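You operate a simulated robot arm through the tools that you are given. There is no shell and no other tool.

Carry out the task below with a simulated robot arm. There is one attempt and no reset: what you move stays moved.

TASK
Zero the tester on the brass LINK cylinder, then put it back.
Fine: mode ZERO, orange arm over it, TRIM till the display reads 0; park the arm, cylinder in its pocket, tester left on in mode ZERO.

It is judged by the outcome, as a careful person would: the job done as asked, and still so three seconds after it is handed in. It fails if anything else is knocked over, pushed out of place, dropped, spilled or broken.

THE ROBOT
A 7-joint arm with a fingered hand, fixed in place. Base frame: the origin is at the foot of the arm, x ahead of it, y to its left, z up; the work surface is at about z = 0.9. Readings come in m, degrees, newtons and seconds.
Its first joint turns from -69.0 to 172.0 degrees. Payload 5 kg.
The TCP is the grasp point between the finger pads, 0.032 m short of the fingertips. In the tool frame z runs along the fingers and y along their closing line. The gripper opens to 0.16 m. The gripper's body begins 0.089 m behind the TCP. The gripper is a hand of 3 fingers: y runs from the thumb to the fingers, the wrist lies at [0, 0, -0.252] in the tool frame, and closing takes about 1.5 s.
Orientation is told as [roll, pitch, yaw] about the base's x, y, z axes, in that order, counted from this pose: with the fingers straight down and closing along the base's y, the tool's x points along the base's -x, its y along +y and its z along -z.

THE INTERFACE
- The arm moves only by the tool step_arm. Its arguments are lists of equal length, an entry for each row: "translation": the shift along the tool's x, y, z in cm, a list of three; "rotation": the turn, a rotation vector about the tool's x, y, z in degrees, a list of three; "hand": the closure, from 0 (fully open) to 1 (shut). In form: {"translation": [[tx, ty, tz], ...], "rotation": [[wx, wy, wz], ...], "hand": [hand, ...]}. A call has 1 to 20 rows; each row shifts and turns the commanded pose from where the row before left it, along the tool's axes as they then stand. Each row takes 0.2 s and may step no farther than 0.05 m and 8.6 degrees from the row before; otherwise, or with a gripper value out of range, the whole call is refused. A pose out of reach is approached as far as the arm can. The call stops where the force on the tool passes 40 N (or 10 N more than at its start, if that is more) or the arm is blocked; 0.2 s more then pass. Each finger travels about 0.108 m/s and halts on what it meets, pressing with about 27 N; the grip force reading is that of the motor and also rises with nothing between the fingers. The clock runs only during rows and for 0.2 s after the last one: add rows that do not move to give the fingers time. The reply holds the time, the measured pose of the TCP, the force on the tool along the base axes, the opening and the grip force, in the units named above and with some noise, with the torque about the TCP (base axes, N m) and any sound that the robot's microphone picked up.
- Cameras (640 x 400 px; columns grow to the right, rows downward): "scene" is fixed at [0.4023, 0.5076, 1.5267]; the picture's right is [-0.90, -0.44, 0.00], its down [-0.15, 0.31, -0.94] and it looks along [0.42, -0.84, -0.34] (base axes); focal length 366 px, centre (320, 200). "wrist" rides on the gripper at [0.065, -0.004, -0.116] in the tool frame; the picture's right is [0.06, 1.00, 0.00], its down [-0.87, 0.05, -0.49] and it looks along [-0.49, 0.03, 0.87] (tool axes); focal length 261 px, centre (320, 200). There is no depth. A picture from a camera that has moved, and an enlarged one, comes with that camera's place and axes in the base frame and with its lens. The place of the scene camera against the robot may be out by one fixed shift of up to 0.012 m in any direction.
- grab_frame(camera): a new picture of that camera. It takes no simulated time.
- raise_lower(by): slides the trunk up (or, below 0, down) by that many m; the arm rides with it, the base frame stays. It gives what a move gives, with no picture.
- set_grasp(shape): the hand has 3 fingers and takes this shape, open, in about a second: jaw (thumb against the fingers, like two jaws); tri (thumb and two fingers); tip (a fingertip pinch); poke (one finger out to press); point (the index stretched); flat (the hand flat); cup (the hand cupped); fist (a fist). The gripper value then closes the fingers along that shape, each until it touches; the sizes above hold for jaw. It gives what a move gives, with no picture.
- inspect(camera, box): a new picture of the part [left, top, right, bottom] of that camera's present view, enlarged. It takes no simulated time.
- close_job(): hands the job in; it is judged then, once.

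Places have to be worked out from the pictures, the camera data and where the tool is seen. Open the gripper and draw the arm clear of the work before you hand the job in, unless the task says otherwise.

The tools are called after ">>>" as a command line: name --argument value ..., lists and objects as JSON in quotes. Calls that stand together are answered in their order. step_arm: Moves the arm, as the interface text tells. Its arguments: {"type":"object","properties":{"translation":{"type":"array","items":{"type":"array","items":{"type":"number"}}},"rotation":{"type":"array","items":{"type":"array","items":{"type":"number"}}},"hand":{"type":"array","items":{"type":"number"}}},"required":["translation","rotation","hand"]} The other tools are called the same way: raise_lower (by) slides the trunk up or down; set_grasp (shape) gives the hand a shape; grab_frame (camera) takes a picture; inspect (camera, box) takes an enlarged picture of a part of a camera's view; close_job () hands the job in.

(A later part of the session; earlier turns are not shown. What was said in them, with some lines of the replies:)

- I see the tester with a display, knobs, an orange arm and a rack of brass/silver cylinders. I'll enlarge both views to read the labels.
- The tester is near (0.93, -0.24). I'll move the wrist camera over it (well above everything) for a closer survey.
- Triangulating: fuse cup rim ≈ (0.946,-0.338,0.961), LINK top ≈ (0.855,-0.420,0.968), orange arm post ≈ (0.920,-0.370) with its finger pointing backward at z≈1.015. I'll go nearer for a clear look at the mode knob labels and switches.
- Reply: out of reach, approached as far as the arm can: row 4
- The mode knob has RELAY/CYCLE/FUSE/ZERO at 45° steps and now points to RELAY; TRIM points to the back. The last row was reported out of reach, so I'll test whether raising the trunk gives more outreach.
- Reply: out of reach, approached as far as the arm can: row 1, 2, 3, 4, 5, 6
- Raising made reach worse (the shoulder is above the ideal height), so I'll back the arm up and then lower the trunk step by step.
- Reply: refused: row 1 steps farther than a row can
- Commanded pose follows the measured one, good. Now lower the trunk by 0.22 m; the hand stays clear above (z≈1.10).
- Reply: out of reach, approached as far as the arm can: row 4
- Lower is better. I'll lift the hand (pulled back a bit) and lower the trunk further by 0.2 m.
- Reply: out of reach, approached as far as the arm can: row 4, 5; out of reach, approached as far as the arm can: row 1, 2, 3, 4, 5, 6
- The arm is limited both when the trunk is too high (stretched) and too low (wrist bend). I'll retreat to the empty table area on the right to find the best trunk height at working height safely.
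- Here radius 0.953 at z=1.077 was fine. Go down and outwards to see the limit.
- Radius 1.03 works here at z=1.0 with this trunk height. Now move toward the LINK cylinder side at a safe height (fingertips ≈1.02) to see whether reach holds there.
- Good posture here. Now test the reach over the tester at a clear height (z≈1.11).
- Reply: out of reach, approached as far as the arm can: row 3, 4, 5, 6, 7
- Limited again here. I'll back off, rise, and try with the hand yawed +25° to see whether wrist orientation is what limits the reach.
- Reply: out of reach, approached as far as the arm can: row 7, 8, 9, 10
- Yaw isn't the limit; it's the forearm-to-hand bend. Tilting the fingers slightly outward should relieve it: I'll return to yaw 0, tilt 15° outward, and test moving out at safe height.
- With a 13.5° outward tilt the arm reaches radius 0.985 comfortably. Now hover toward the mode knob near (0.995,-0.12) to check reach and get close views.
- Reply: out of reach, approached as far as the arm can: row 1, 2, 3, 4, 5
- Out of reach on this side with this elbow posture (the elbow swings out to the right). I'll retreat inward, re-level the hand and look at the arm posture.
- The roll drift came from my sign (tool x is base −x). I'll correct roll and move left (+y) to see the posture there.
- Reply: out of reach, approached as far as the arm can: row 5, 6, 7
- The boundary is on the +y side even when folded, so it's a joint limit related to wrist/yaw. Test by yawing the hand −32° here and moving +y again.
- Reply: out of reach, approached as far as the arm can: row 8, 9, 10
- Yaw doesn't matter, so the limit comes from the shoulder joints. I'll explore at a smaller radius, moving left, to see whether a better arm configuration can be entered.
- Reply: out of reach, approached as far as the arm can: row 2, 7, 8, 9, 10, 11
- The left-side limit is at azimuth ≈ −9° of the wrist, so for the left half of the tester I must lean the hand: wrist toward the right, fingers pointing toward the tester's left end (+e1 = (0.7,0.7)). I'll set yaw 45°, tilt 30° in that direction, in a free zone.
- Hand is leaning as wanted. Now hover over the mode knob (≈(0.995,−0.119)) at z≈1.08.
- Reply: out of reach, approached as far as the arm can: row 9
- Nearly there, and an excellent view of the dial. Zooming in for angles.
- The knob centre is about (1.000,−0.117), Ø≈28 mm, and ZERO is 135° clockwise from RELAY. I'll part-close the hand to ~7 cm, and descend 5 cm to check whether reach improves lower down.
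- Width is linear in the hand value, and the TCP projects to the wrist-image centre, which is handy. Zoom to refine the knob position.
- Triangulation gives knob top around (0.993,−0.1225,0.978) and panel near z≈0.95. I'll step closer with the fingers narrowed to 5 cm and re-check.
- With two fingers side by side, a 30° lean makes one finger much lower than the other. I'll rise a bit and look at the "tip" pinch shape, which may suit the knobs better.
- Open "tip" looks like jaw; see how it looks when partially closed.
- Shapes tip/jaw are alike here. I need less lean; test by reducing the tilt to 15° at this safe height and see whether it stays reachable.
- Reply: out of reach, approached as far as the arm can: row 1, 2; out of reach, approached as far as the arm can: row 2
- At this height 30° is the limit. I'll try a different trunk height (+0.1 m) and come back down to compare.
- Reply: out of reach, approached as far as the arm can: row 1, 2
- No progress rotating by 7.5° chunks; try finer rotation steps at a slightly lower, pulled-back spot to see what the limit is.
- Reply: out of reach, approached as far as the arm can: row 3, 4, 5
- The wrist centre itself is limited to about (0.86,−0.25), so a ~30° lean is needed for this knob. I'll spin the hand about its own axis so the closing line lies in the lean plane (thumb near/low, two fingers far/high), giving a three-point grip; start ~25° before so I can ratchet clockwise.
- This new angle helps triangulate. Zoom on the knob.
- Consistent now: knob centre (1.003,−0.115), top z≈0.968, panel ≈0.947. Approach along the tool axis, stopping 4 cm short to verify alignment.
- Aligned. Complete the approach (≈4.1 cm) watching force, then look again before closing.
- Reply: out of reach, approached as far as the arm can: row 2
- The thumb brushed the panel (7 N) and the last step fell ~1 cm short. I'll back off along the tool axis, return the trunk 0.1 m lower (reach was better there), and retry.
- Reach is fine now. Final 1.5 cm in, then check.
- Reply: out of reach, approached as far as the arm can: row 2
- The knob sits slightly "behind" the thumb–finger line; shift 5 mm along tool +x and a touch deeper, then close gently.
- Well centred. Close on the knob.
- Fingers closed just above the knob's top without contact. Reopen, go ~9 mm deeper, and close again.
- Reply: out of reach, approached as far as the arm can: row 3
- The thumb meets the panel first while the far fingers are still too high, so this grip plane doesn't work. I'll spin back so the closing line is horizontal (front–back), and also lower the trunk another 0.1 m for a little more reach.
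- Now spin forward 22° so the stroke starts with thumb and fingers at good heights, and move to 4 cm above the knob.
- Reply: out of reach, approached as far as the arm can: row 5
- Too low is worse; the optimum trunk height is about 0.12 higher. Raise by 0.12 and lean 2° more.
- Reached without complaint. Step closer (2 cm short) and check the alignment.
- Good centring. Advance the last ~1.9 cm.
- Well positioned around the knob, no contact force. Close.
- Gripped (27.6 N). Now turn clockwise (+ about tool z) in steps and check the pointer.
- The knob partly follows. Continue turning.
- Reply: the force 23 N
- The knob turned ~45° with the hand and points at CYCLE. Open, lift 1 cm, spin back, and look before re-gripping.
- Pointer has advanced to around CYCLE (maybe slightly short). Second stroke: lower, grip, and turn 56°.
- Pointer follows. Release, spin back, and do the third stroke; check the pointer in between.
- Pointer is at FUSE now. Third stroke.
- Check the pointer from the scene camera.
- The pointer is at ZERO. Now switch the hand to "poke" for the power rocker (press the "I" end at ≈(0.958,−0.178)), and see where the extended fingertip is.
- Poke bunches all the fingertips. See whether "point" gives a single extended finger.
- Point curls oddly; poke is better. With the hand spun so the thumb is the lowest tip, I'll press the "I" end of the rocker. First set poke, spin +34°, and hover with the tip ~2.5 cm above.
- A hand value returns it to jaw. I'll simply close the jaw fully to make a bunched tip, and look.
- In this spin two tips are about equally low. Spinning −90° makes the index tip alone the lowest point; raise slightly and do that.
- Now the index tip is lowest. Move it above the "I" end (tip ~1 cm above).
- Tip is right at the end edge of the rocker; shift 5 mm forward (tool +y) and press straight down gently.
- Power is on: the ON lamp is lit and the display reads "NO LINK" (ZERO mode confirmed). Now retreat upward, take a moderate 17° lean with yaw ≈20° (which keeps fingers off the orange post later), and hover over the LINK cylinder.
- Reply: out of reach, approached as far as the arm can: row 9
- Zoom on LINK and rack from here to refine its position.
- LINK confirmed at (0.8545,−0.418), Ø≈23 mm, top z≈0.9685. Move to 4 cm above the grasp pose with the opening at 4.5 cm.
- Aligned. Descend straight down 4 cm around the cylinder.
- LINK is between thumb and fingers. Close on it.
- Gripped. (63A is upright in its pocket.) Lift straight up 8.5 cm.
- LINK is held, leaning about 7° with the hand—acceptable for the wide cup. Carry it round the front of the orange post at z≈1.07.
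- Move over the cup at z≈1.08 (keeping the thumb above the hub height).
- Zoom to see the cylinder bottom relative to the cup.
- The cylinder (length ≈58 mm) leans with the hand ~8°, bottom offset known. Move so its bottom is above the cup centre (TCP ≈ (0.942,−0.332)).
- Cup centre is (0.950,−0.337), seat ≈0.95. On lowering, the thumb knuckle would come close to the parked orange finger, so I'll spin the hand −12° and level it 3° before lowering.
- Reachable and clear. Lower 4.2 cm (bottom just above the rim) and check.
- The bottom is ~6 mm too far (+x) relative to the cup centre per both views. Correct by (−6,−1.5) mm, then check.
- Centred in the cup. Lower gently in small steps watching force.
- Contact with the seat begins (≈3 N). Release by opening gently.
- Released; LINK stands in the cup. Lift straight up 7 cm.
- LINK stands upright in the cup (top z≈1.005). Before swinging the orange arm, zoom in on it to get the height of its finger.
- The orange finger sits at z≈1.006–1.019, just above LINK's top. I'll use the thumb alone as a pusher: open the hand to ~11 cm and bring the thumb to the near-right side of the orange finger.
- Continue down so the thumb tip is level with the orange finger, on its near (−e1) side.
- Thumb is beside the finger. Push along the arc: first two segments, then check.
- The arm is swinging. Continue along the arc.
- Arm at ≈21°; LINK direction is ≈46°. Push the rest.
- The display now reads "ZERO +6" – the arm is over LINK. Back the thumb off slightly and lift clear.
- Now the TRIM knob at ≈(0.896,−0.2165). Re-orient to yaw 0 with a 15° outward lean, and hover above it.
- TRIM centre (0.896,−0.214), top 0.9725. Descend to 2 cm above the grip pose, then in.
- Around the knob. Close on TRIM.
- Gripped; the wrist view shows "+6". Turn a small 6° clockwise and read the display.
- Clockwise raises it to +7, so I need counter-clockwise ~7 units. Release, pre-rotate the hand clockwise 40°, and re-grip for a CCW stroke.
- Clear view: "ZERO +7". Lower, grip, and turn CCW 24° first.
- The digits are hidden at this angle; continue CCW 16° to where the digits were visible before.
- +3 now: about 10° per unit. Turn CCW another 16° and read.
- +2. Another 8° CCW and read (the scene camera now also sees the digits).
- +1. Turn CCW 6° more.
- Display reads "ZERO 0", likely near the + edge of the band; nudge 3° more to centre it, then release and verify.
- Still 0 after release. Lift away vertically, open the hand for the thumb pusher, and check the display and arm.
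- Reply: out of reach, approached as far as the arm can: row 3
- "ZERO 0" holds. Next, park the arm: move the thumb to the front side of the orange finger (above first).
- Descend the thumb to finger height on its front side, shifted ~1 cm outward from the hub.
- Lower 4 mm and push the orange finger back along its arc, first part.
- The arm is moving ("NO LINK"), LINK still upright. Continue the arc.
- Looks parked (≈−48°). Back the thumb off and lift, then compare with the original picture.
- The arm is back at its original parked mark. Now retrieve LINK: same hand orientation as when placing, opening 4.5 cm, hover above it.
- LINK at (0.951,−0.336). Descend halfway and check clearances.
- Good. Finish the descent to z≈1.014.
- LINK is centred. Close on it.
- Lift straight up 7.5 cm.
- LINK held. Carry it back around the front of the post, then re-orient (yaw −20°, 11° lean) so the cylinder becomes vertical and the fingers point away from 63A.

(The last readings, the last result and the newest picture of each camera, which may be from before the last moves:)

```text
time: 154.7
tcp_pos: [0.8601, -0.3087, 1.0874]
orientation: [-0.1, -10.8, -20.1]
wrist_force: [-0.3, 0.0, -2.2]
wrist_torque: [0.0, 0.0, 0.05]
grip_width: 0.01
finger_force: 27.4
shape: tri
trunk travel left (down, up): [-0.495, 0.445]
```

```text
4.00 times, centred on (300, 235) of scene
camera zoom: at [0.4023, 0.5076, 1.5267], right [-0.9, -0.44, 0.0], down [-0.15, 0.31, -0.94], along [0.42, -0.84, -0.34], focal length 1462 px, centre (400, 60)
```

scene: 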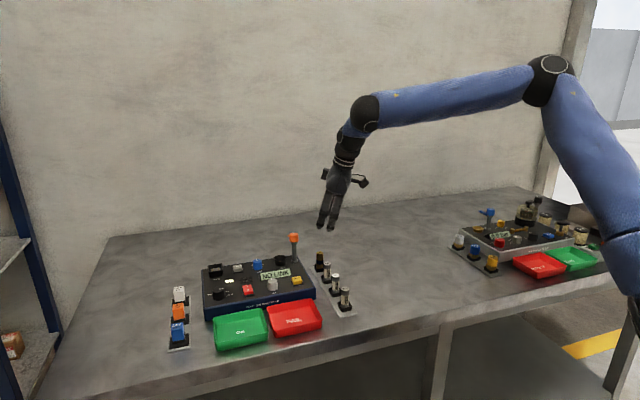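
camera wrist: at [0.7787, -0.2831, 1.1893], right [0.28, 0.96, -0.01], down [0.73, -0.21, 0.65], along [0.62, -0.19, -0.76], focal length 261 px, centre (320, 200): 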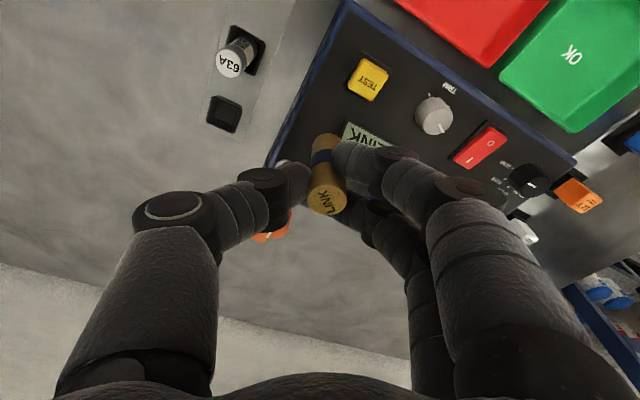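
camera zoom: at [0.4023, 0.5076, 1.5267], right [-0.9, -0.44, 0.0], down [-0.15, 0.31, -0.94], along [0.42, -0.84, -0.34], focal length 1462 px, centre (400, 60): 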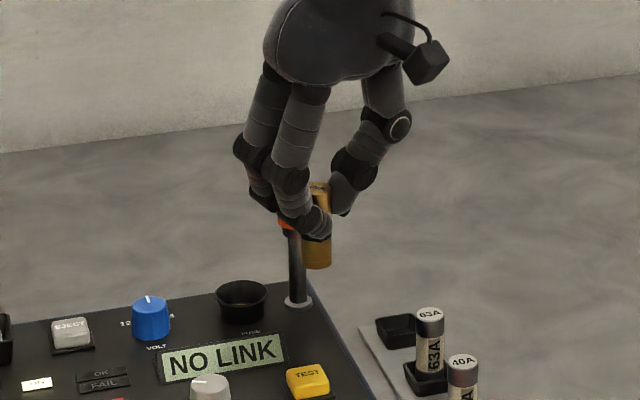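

Cylinder is vertical now. Move to hover above its empty pocket.

>>> step_arm --translation '[[-0.74, -3.65, 0.56], [-0.74, -3.65, 0.56], [-0.74, -3.65, 0.56], [0, 0, 0]]' --rotation '[[0, 0, 0], [0, 0, 0], [0, 0, 0], [0, 0, 0]]' --hand '[1, 1, 1, 1]'

>>> inspect --camera "wrist" --box '[230, 60, 430, 220]'

>>> inspect --camera "scene" --box '[290, 205, 360, 285]'

```text
time: 155.7
tcp_pos: [0.8467, -0.4186, 1.0745]
orientation: [-0.1, -10.7, -20.0]
wrist_force: [0.8, -0.2, -1.3]
wrist_torque: [-0.01, 0.04, 0.01]
grip_width: 0.0099
finger_force: 27.4
shape: tri
trunk travel left (down, up): [-0.495, 0.445]
```

```text
2.50 times, centred on (330, 140) of wrist
camera zoom: at [0.7659, -0.3948, 1.1759], right [0.28, 0.96, -0.01], down [0.73, -0.21, 0.65], along [0.62, -0.19, -0.76], focal length 652 px, centre (295, 350)
```

zoom: 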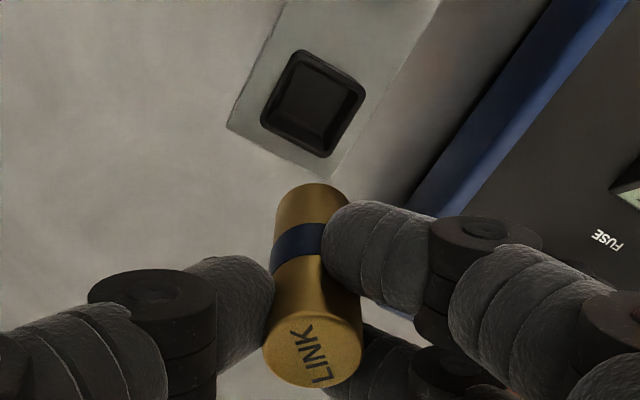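

```text
5.00 times, centred on (325, 245) of scene
camera zoom: at [0.4023, 0.5076, 1.5267], right [-0.9, -0.44, 0.0], down [-0.15, 0.31, -0.94], along [0.42, -0.84, -0.34], focal length 1828 px, centre (295, -25)
```

zoom: 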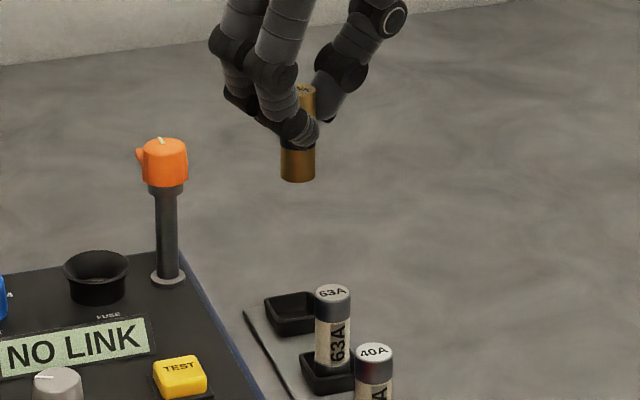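

Bottom is over the pocket within ~2 mm. Descend 5 cm and check.

>>> step_arm --translation '[[0.47, 0.05, 2.46], [0.47, 0.05, 2.46], [0, 0, 0]]' --rotation '[[0, 0, 0], [0, 0, 0], [0, 0, 0]]' --hand '[1, 1, 1]'

>>> inspect --camera "wrist" --box '[230, 80, 390, 220]'

>>> inspect --camera "scene" --box '[300, 225, 360, 285]'

```text
time: 156.5
tcp_pos: [0.8472, -0.4186, 1.0247]
orientation: [0.0, -10.9, -19.9]
wrist_force: [-0.5, 0.7, -1.2]
wrist_torque: [-0.03, 0.06, -0.02]
grip_width: 0.0097
finger_force: 27.1
shape: tri
trunk travel left (down, up): [-0.495, 0.445]
```

```text
2.86 times, centred on (310, 150) of wrist
camera zoom: at [0.7659, -0.3935, 1.1256], right [0.28, 0.96, -0.01], down [0.73, -0.21, 0.65], along [0.62, -0.19, -0.76], focal length 745 px, centre (349, 343)
```

zoom: 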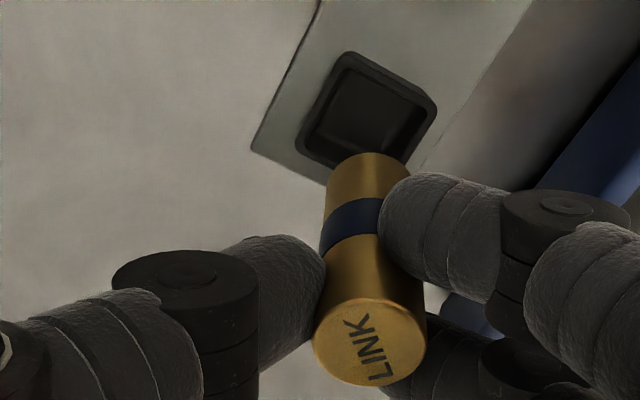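

```text
6.67 times, centred on (330, 255) of scene
camera zoom: at [0.4023, 0.5076, 1.5267], right [-0.9, -0.44, 0.0], down [-0.15, 0.31, -0.94], along [0.42, -0.84, -0.34], focal length 2437 px, centre (253, -167)
```

zoom: 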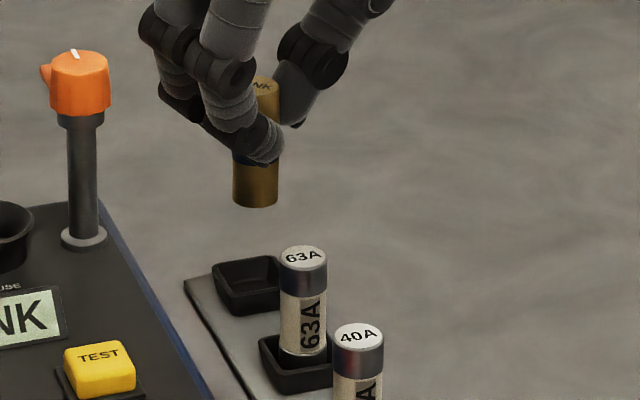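

Close to aligned. Shift −1.5 mm in x, lower 2.3 cm to just above the pocket rim and inspect.

>>> step_arm --translation '[[0.35, 0, 1.13], [0.22, 0, 1.13], [0, 0, 0]]' --rotation '[[0, 0, 0], [0, 0, 0], [0, 0, 0]]' --hand '[1, 1, 1]'

>>> inspect --camera "wrist" --box '[260, 90, 380, 190]'

>>> inspect --camera "scene" --box '[305, 245, 345, 285]'

```text
time: 157.3
tcp_pos: [0.8455, -0.4179, 1.0002]
orientation: [0.1, -10.8, -19.9]
wrist_force: [-0.1, -0.4, -2.1]
wrist_torque: [-0.02, -0.03, 0.01]
grip_width: 0.0099
finger_force: 26.7
shape: tri
trunk travel left (down, up): [-0.495, 0.445]
```

```text
4.00 times, centred on (320, 140) of wrist
camera zoom: at [0.7639, -0.3932, 1.1025], right [0.28, 0.96, -0.01], down [0.73, -0.21, 0.65], along [0.62, -0.19, -0.76], focal length 1043 px, centre (320, 440)
```

zoom: 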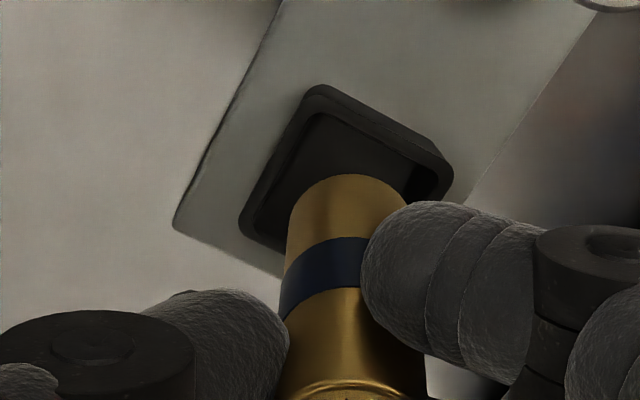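

```text
10.00 times, centred on (325, 265) of scene
camera zoom: at [0.4023, 0.5076, 1.5267], right [-0.9, -0.44, 0.0], down [-0.15, 0.31, -0.94], along [0.42, -0.84, -0.34], focal length 3655 px, centre (270, -450)
```

zoom: 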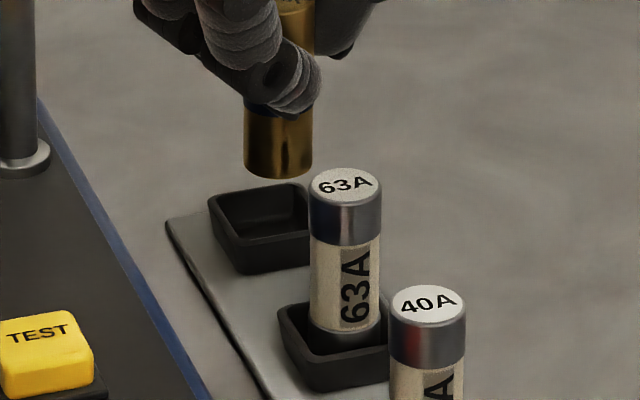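

Both views say shift about +2 mm in x. Apply and lower 1.2 cm into the pocket mouth, watching force.

>>> step_arm --translation '[[-0.2, 0.03, 0.04], [0.11, 0, 0.59], [0.11, 0, 0.59], [0, 0, 0]]' --rotation '[[0, 0, 0], [0, 0, 0], [0, 0, 0], [0, 0, 0]]' --hand '[1, 1, 1, 1]'

>>> inspect --camera "wrist" --box '[260, 90, 380, 190]'

>>> inspect --camera "scene" --box '[305, 245, 345, 285]'

```text
time: 158.3
tcp_pos: [0.848, -0.4176, 0.9892]
orientation: [-0.1, -10.7, -20.0]
wrist_force: [0.2, -0.1, -1.4]
wrist_torque: [0.04, -0.01, -0.01]
grip_width: 0.0099
finger_force: 27.4
shape: tri
trunk travel left (down, up): [-0.495, 0.445]
```

```text
4.00 times, centred on (320, 140) of wrist
camera zoom: at [0.7664, -0.394, 1.0907], right [0.28, 0.96, -0.01], down [0.73, -0.21, 0.65], along [0.62, -0.19, -0.76], focal length 1043 px, centre (320, 440)
```

zoom: 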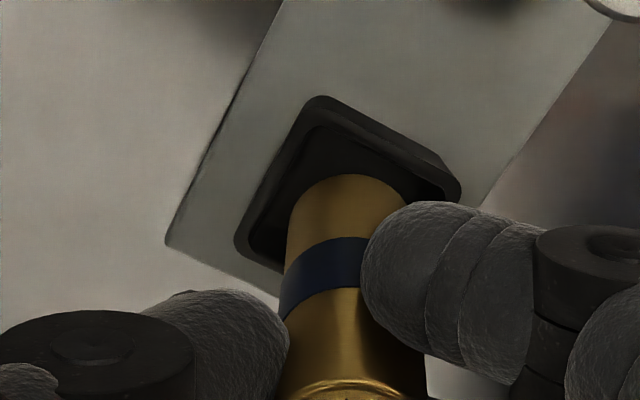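

```text
10.00 times, centred on (325, 265) of scene
camera zoom: at [0.4023, 0.5076, 1.5267], right [-0.9, -0.44, 0.0], down [-0.15, 0.31, -0.94], along [0.42, -0.84, -0.34], focal length 3655 px, centre (270, -450)
```

zoom: 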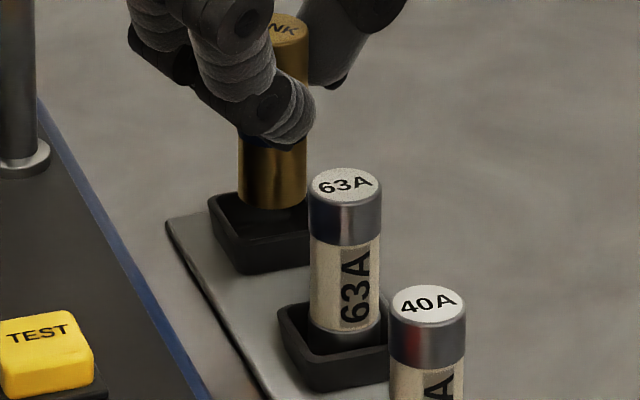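

In the pocket mouth with no contact force. Continue lowering gently.

>>> step_arm --translation '[[0.09, 0, 0.49], [0.07, 0, 0.39], [0, 0, 0]]' --rotation '[[0, 0, 0], [0, 0, 0], [0, 0, 0]]' --hand '[1, 1, 1]'

>>> inspect --camera "scene" --box '[305, 245, 345, 285]'

```text
time: 159.1
tcp_pos: [0.8481, -0.4191, 0.9801]
orientation: [-0.1, -10.8, -19.9]
wrist_force: [0.3, -0.4, -2.2]
wrist_torque: [0.06, 0.05, 0.01]
grip_width: 0.0099
finger_force: 27.3
shape: tri
trunk travel left (down, up): [-0.495, 0.445]
```

```text
10.00 times, centred on (325, 265) of scene
camera zoom: at [0.4023, 0.5076, 1.5267], right [-0.9, -0.44, 0.0], down [-0.15, 0.31, -0.94], along [0.42, -0.84, -0.34], focal length 3655 px, centre (270, -450)
```

zoom: 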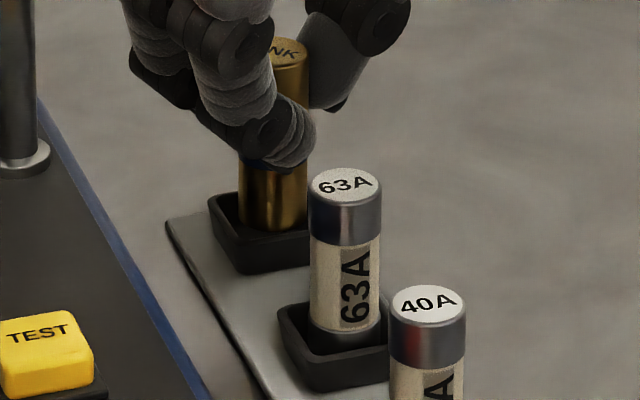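

>>> step_arm --translation '[[0.055, 0, 0.29], [0.04, 0, 0.2], [0, 0, 0]]' --rotation '[[0, 0, 0], [0, 0, 0], [0, 0, 0]]' --hand '[1, 1, 1]'

>>> inspect --camera "scene" --box '[305, 235, 345, 285]'

```text
time: 159.9
tcp_pos: [0.8473, -0.4188, 0.975]
orientation: [0.1, -10.9, -20.0]
wrist_force: [0.1, -0.3, -0.8]
wrist_torque: [-0.02, -0.03, -0.01]
grip_width: 0.0098
finger_force: 26.6
shape: tri
trunk travel left (down, up): [-0.495, 0.445]
```

```text
8.00 times, centred on (325, 260) of scene
camera zoom: at [0.4023, 0.5076, 1.5267], right [-0.9, -0.44, 0.0], down [-0.15, 0.31, -0.94], along [0.42, -0.84, -0.34], focal length 2924 px, centre (280, -280)
```

zoom: 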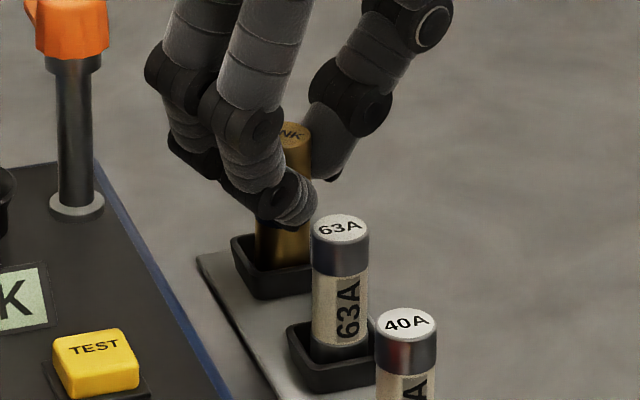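

About 3 mm more to the floor by comparison with the original picture. Lower a little more.

>>> step_arm --translation '[[0.04, 0, 0.2], [0.03, 0, 0.15], [0, 0, 0]]' --rotation '[[0, 0, 0], [0, 0, 0], [0, 0, 0]]' --hand '[1, 1, 1]'

```text
time: 160.7
tcp_pos: [0.847, -0.4182, 0.9715]
orientation: [-0.1, -10.7, -20.0]
wrist_force: [1.5, -2.1, -0.1]
wrist_torque: [-0.16, -0.08, -0.02]
grip_width: 0.0099
finger_force: 26.5
shape: tri
trunk travel left (down, up): [-0.495, 0.445]
```

Contact begins. Release gently.

>>> step_arm --translation '[[0, 0, 0], [0, 0, 0], [0, 0, 0], [0, 0, 0], [0, 0, 0]]' --rotation '[[0, 0, 0], [0, 0, 0], [0, 0, 0], [0, 0, 0], [0, 0, 0]]' --hand '[0.92, 0.84, 0.78, 0.74, 0.74]'

>>> inspect --camera "wrist" --box '[240, 90, 400, 230]'

>>> inspect --camera "scene" --box '[305, 235, 345, 285]'

```text
time: 161.9
tcp_pos: [0.8471, -0.4167, 0.9723]
orientation: [0.0, -10.8, -20.0]
wrist_force: [0.0, -0.4, 0.2]
wrist_torque: [-0.01, 0.01, 0.02]
grip_width: 0.0393
finger_force: 0.1
shape: jaw
trunk travel left (down, up): [-0.495, 0.445]
```

```text
2.86 times, centred on (320, 160) of wrist
camera zoom: at [0.7656, -0.3936, 1.0737], right [0.28, 0.96, -0.01], down [0.73, -0.21, 0.65], along [0.62, -0.19, -0.76], focal length 745 px, centre (320, 314)
```

zoom: 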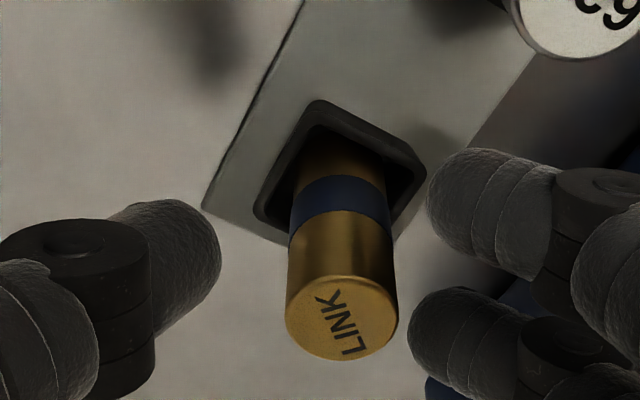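

```text
8.00 times, centred on (325, 260) of scene
camera zoom: at [0.4023, 0.5076, 1.5267], right [-0.9, -0.44, 0.0], down [-0.15, 0.31, -0.94], along [0.42, -0.84, -0.34], focal length 2924 px, centre (280, -280)
```

zoom: 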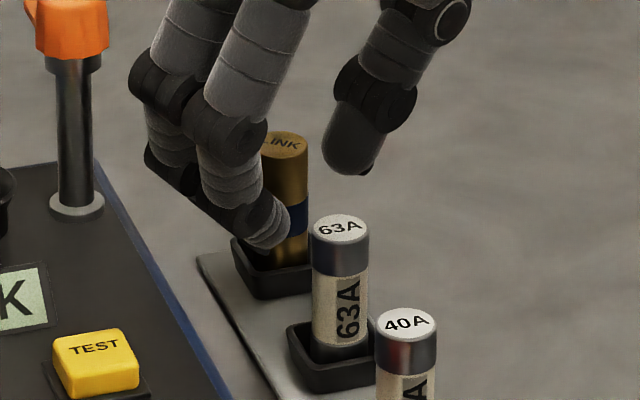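

LINK is back in its pocket. Lift straight up 10 cm, slowly at first.

>>> step_arm --translation '[[-0.19, 0, -0.98], [-0.37, 0, -1.96], [-0.66, 0, -3.44], [-0.66, 0, -3.44], [0, 0, 0]]' --rotation '[[0, 0, 0], [0, 0, 0], [0, 0, 0], [0, 0, 0], [0, 0, 0]]' --hand '[0.74, 0.74, 0.74, 0.74, 0.74]'

>>> grab_frame --camera "scene"

>>> inspect --camera "scene" --box '[270, 225, 370, 315]'

>>> inspect --camera "scene" --box '[190, 225, 330, 325]'

```text
time: 163.1
tcp_pos: [0.8481, -0.4206, 1.0721]
orientation: [-0.1, -10.8, -19.9]
wrist_force: [-0.1, 0.6, 0.8]
wrist_torque: [-0.05, 0.03, 0.03]
grip_width: 0.0392
finger_force: 0.0
shape: jaw
trunk travel left (down, up): [-0.495, 0.445]
```

```text
taken
```

scene: 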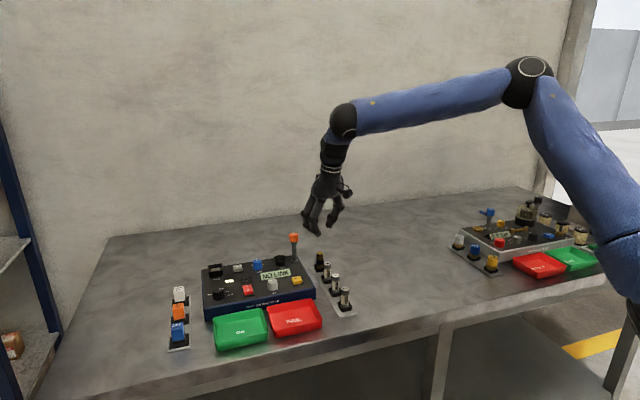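

```text
4.44 times, centred on (320, 270) of scene
camera zoom: at [0.4023, 0.5076, 1.5267], right [-0.9, -0.44, 0.0], down [-0.15, 0.31, -0.94], along [0.42, -0.84, -0.34], focal length 1625 px, centre (320, -111)
```

zoom: 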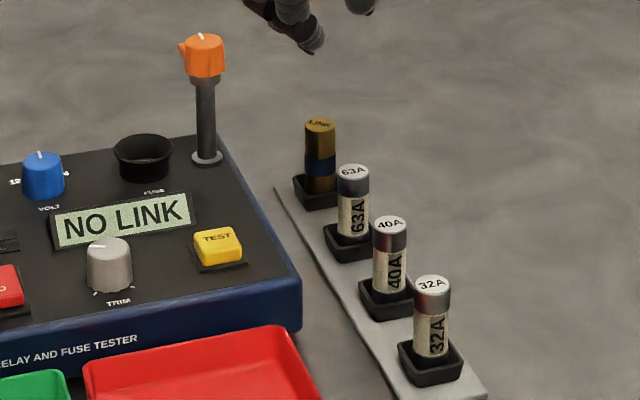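

```text
4.00 times, centred on (260, 275) of scene
camera zoom: at [0.4023, 0.5076, 1.5267], right [-0.9, -0.44, 0.0], down [-0.15, 0.31, -0.94], along [0.42, -0.84, -0.34], focal length 1462 px, centre (560, -100)
```

zoom: 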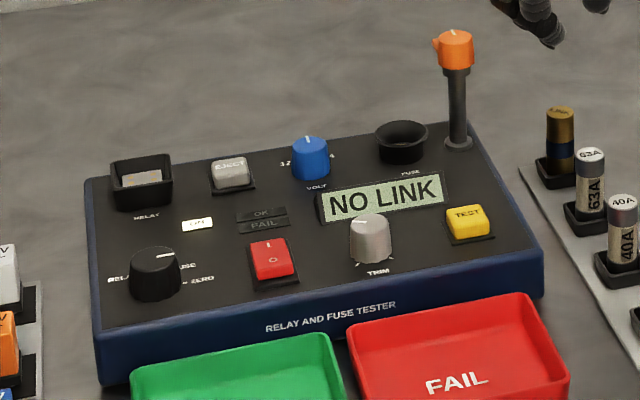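

All in place: LINK in its pocket, tester ON in ZERO mode. Withdraw the arm to the open area, open the hand, and re-check the parked arm against the original view.

>>> step_arm --translation '[[3, -3, -2], [3, -3, -2], [3, -3, -1], [3, -3, 0], [3, -2, 0], [0, 0, 0], [0, 0, 0], [0, 0, 0]]' --rotation '[[0, 0, 0], [0, 0, 0], [0, 0, 0], [0, 0, 0], [0, 0, 0], [0, 0, 0], [0, 0, 0], [0, 0, 0]]' --hand '[0.74, 0.6, 0.4, 0.2, 0, 0, 0, 0]'

>>> inspect --camera "scene" --box '[280, 225, 310, 265]'

>>> grab_frame --camera "scene"

>>> inspect --camera "scene" --box '[300, 240, 360, 320]'

```text
time: 164.9
tcp_pos: [0.6532, -0.4975, 1.0908]
orientation: [-0.1, -10.8, -20.1]
wrist_force: [1.1, -0.1, 0.5]
wrist_torque: [-0.01, -0.03, 0.02]
grip_width: 0.152
finger_force: 0.0
shape: jaw
trunk travel left (down, up): [-0.495, 0.445]
```

```text
10.00 times, centred on (295, 245) of scene
camera zoom: at [0.4023, 0.5076, 1.5267], right [-0.9, -0.44, 0.0], down [-0.15, 0.31, -0.94], along [0.42, -0.84, -0.34], focal length 3655 px, centre (570, -250)
```

zoom: 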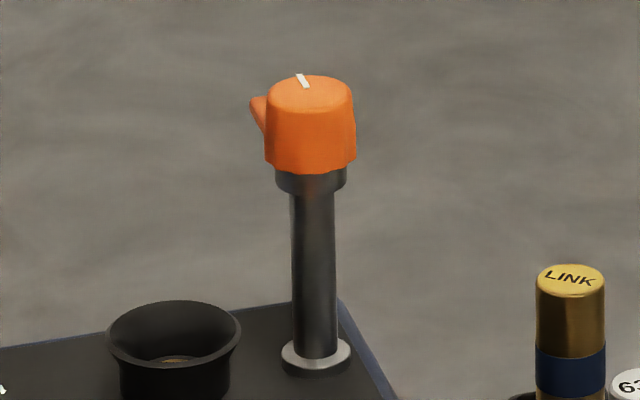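

```text
taken
```

scene: 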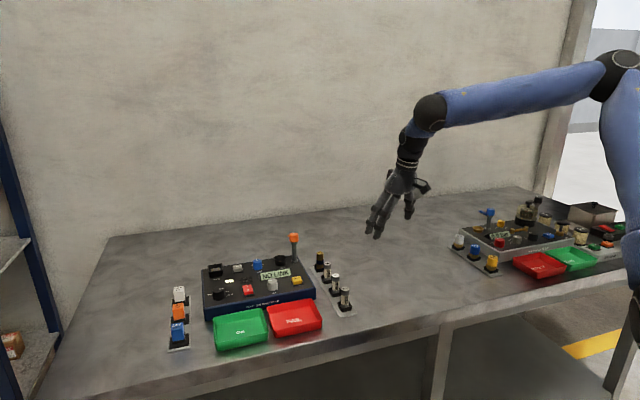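

```text
5.00 times, centred on (330, 280) of scene
camera zoom: at [0.4023, 0.5076, 1.5267], right [-0.9, -0.44, 0.0], down [-0.15, 0.31, -0.94], along [0.42, -0.84, -0.34], focal length 1828 px, centre (270, -200)
```

zoom: 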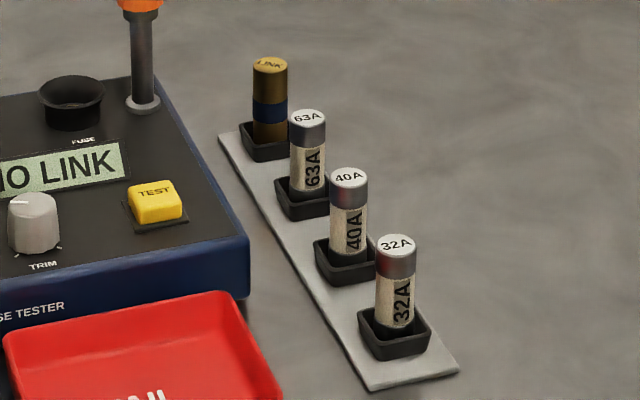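

The orange arm matches its original parked position, LINK stands in its pocket, the other fuses are untouched, and the tester is on in ZERO mode with the trim set to 0. The hand is open and clear, so I'm handing in the job.

>>> close_job

```text
The job is handed in.
```

The tester was zeroed on the LINK cylinder, and the job is handed in. With LINK in the cup and the orange arm over it, the display started at +6. I turned TRIM until it read 0, and it stayed at 0 after I let go of the knob.

- **Tester:** it is on and in mode ZERO. The display says "NO LINK" because the cylinder is no longer in the cup.
- **Orange arm:** it is parked, and its position matches the view from before I moved it.
- **LINK cylinder:** it is upright in its own pocket.
- **Everything else:** nothing was knocked over or left out of place. A finger pushed the 63A fuse slightly while I was picking up LINK, but it went straight back and is upright in its pocket.

The robot hand is open and clear of the work.
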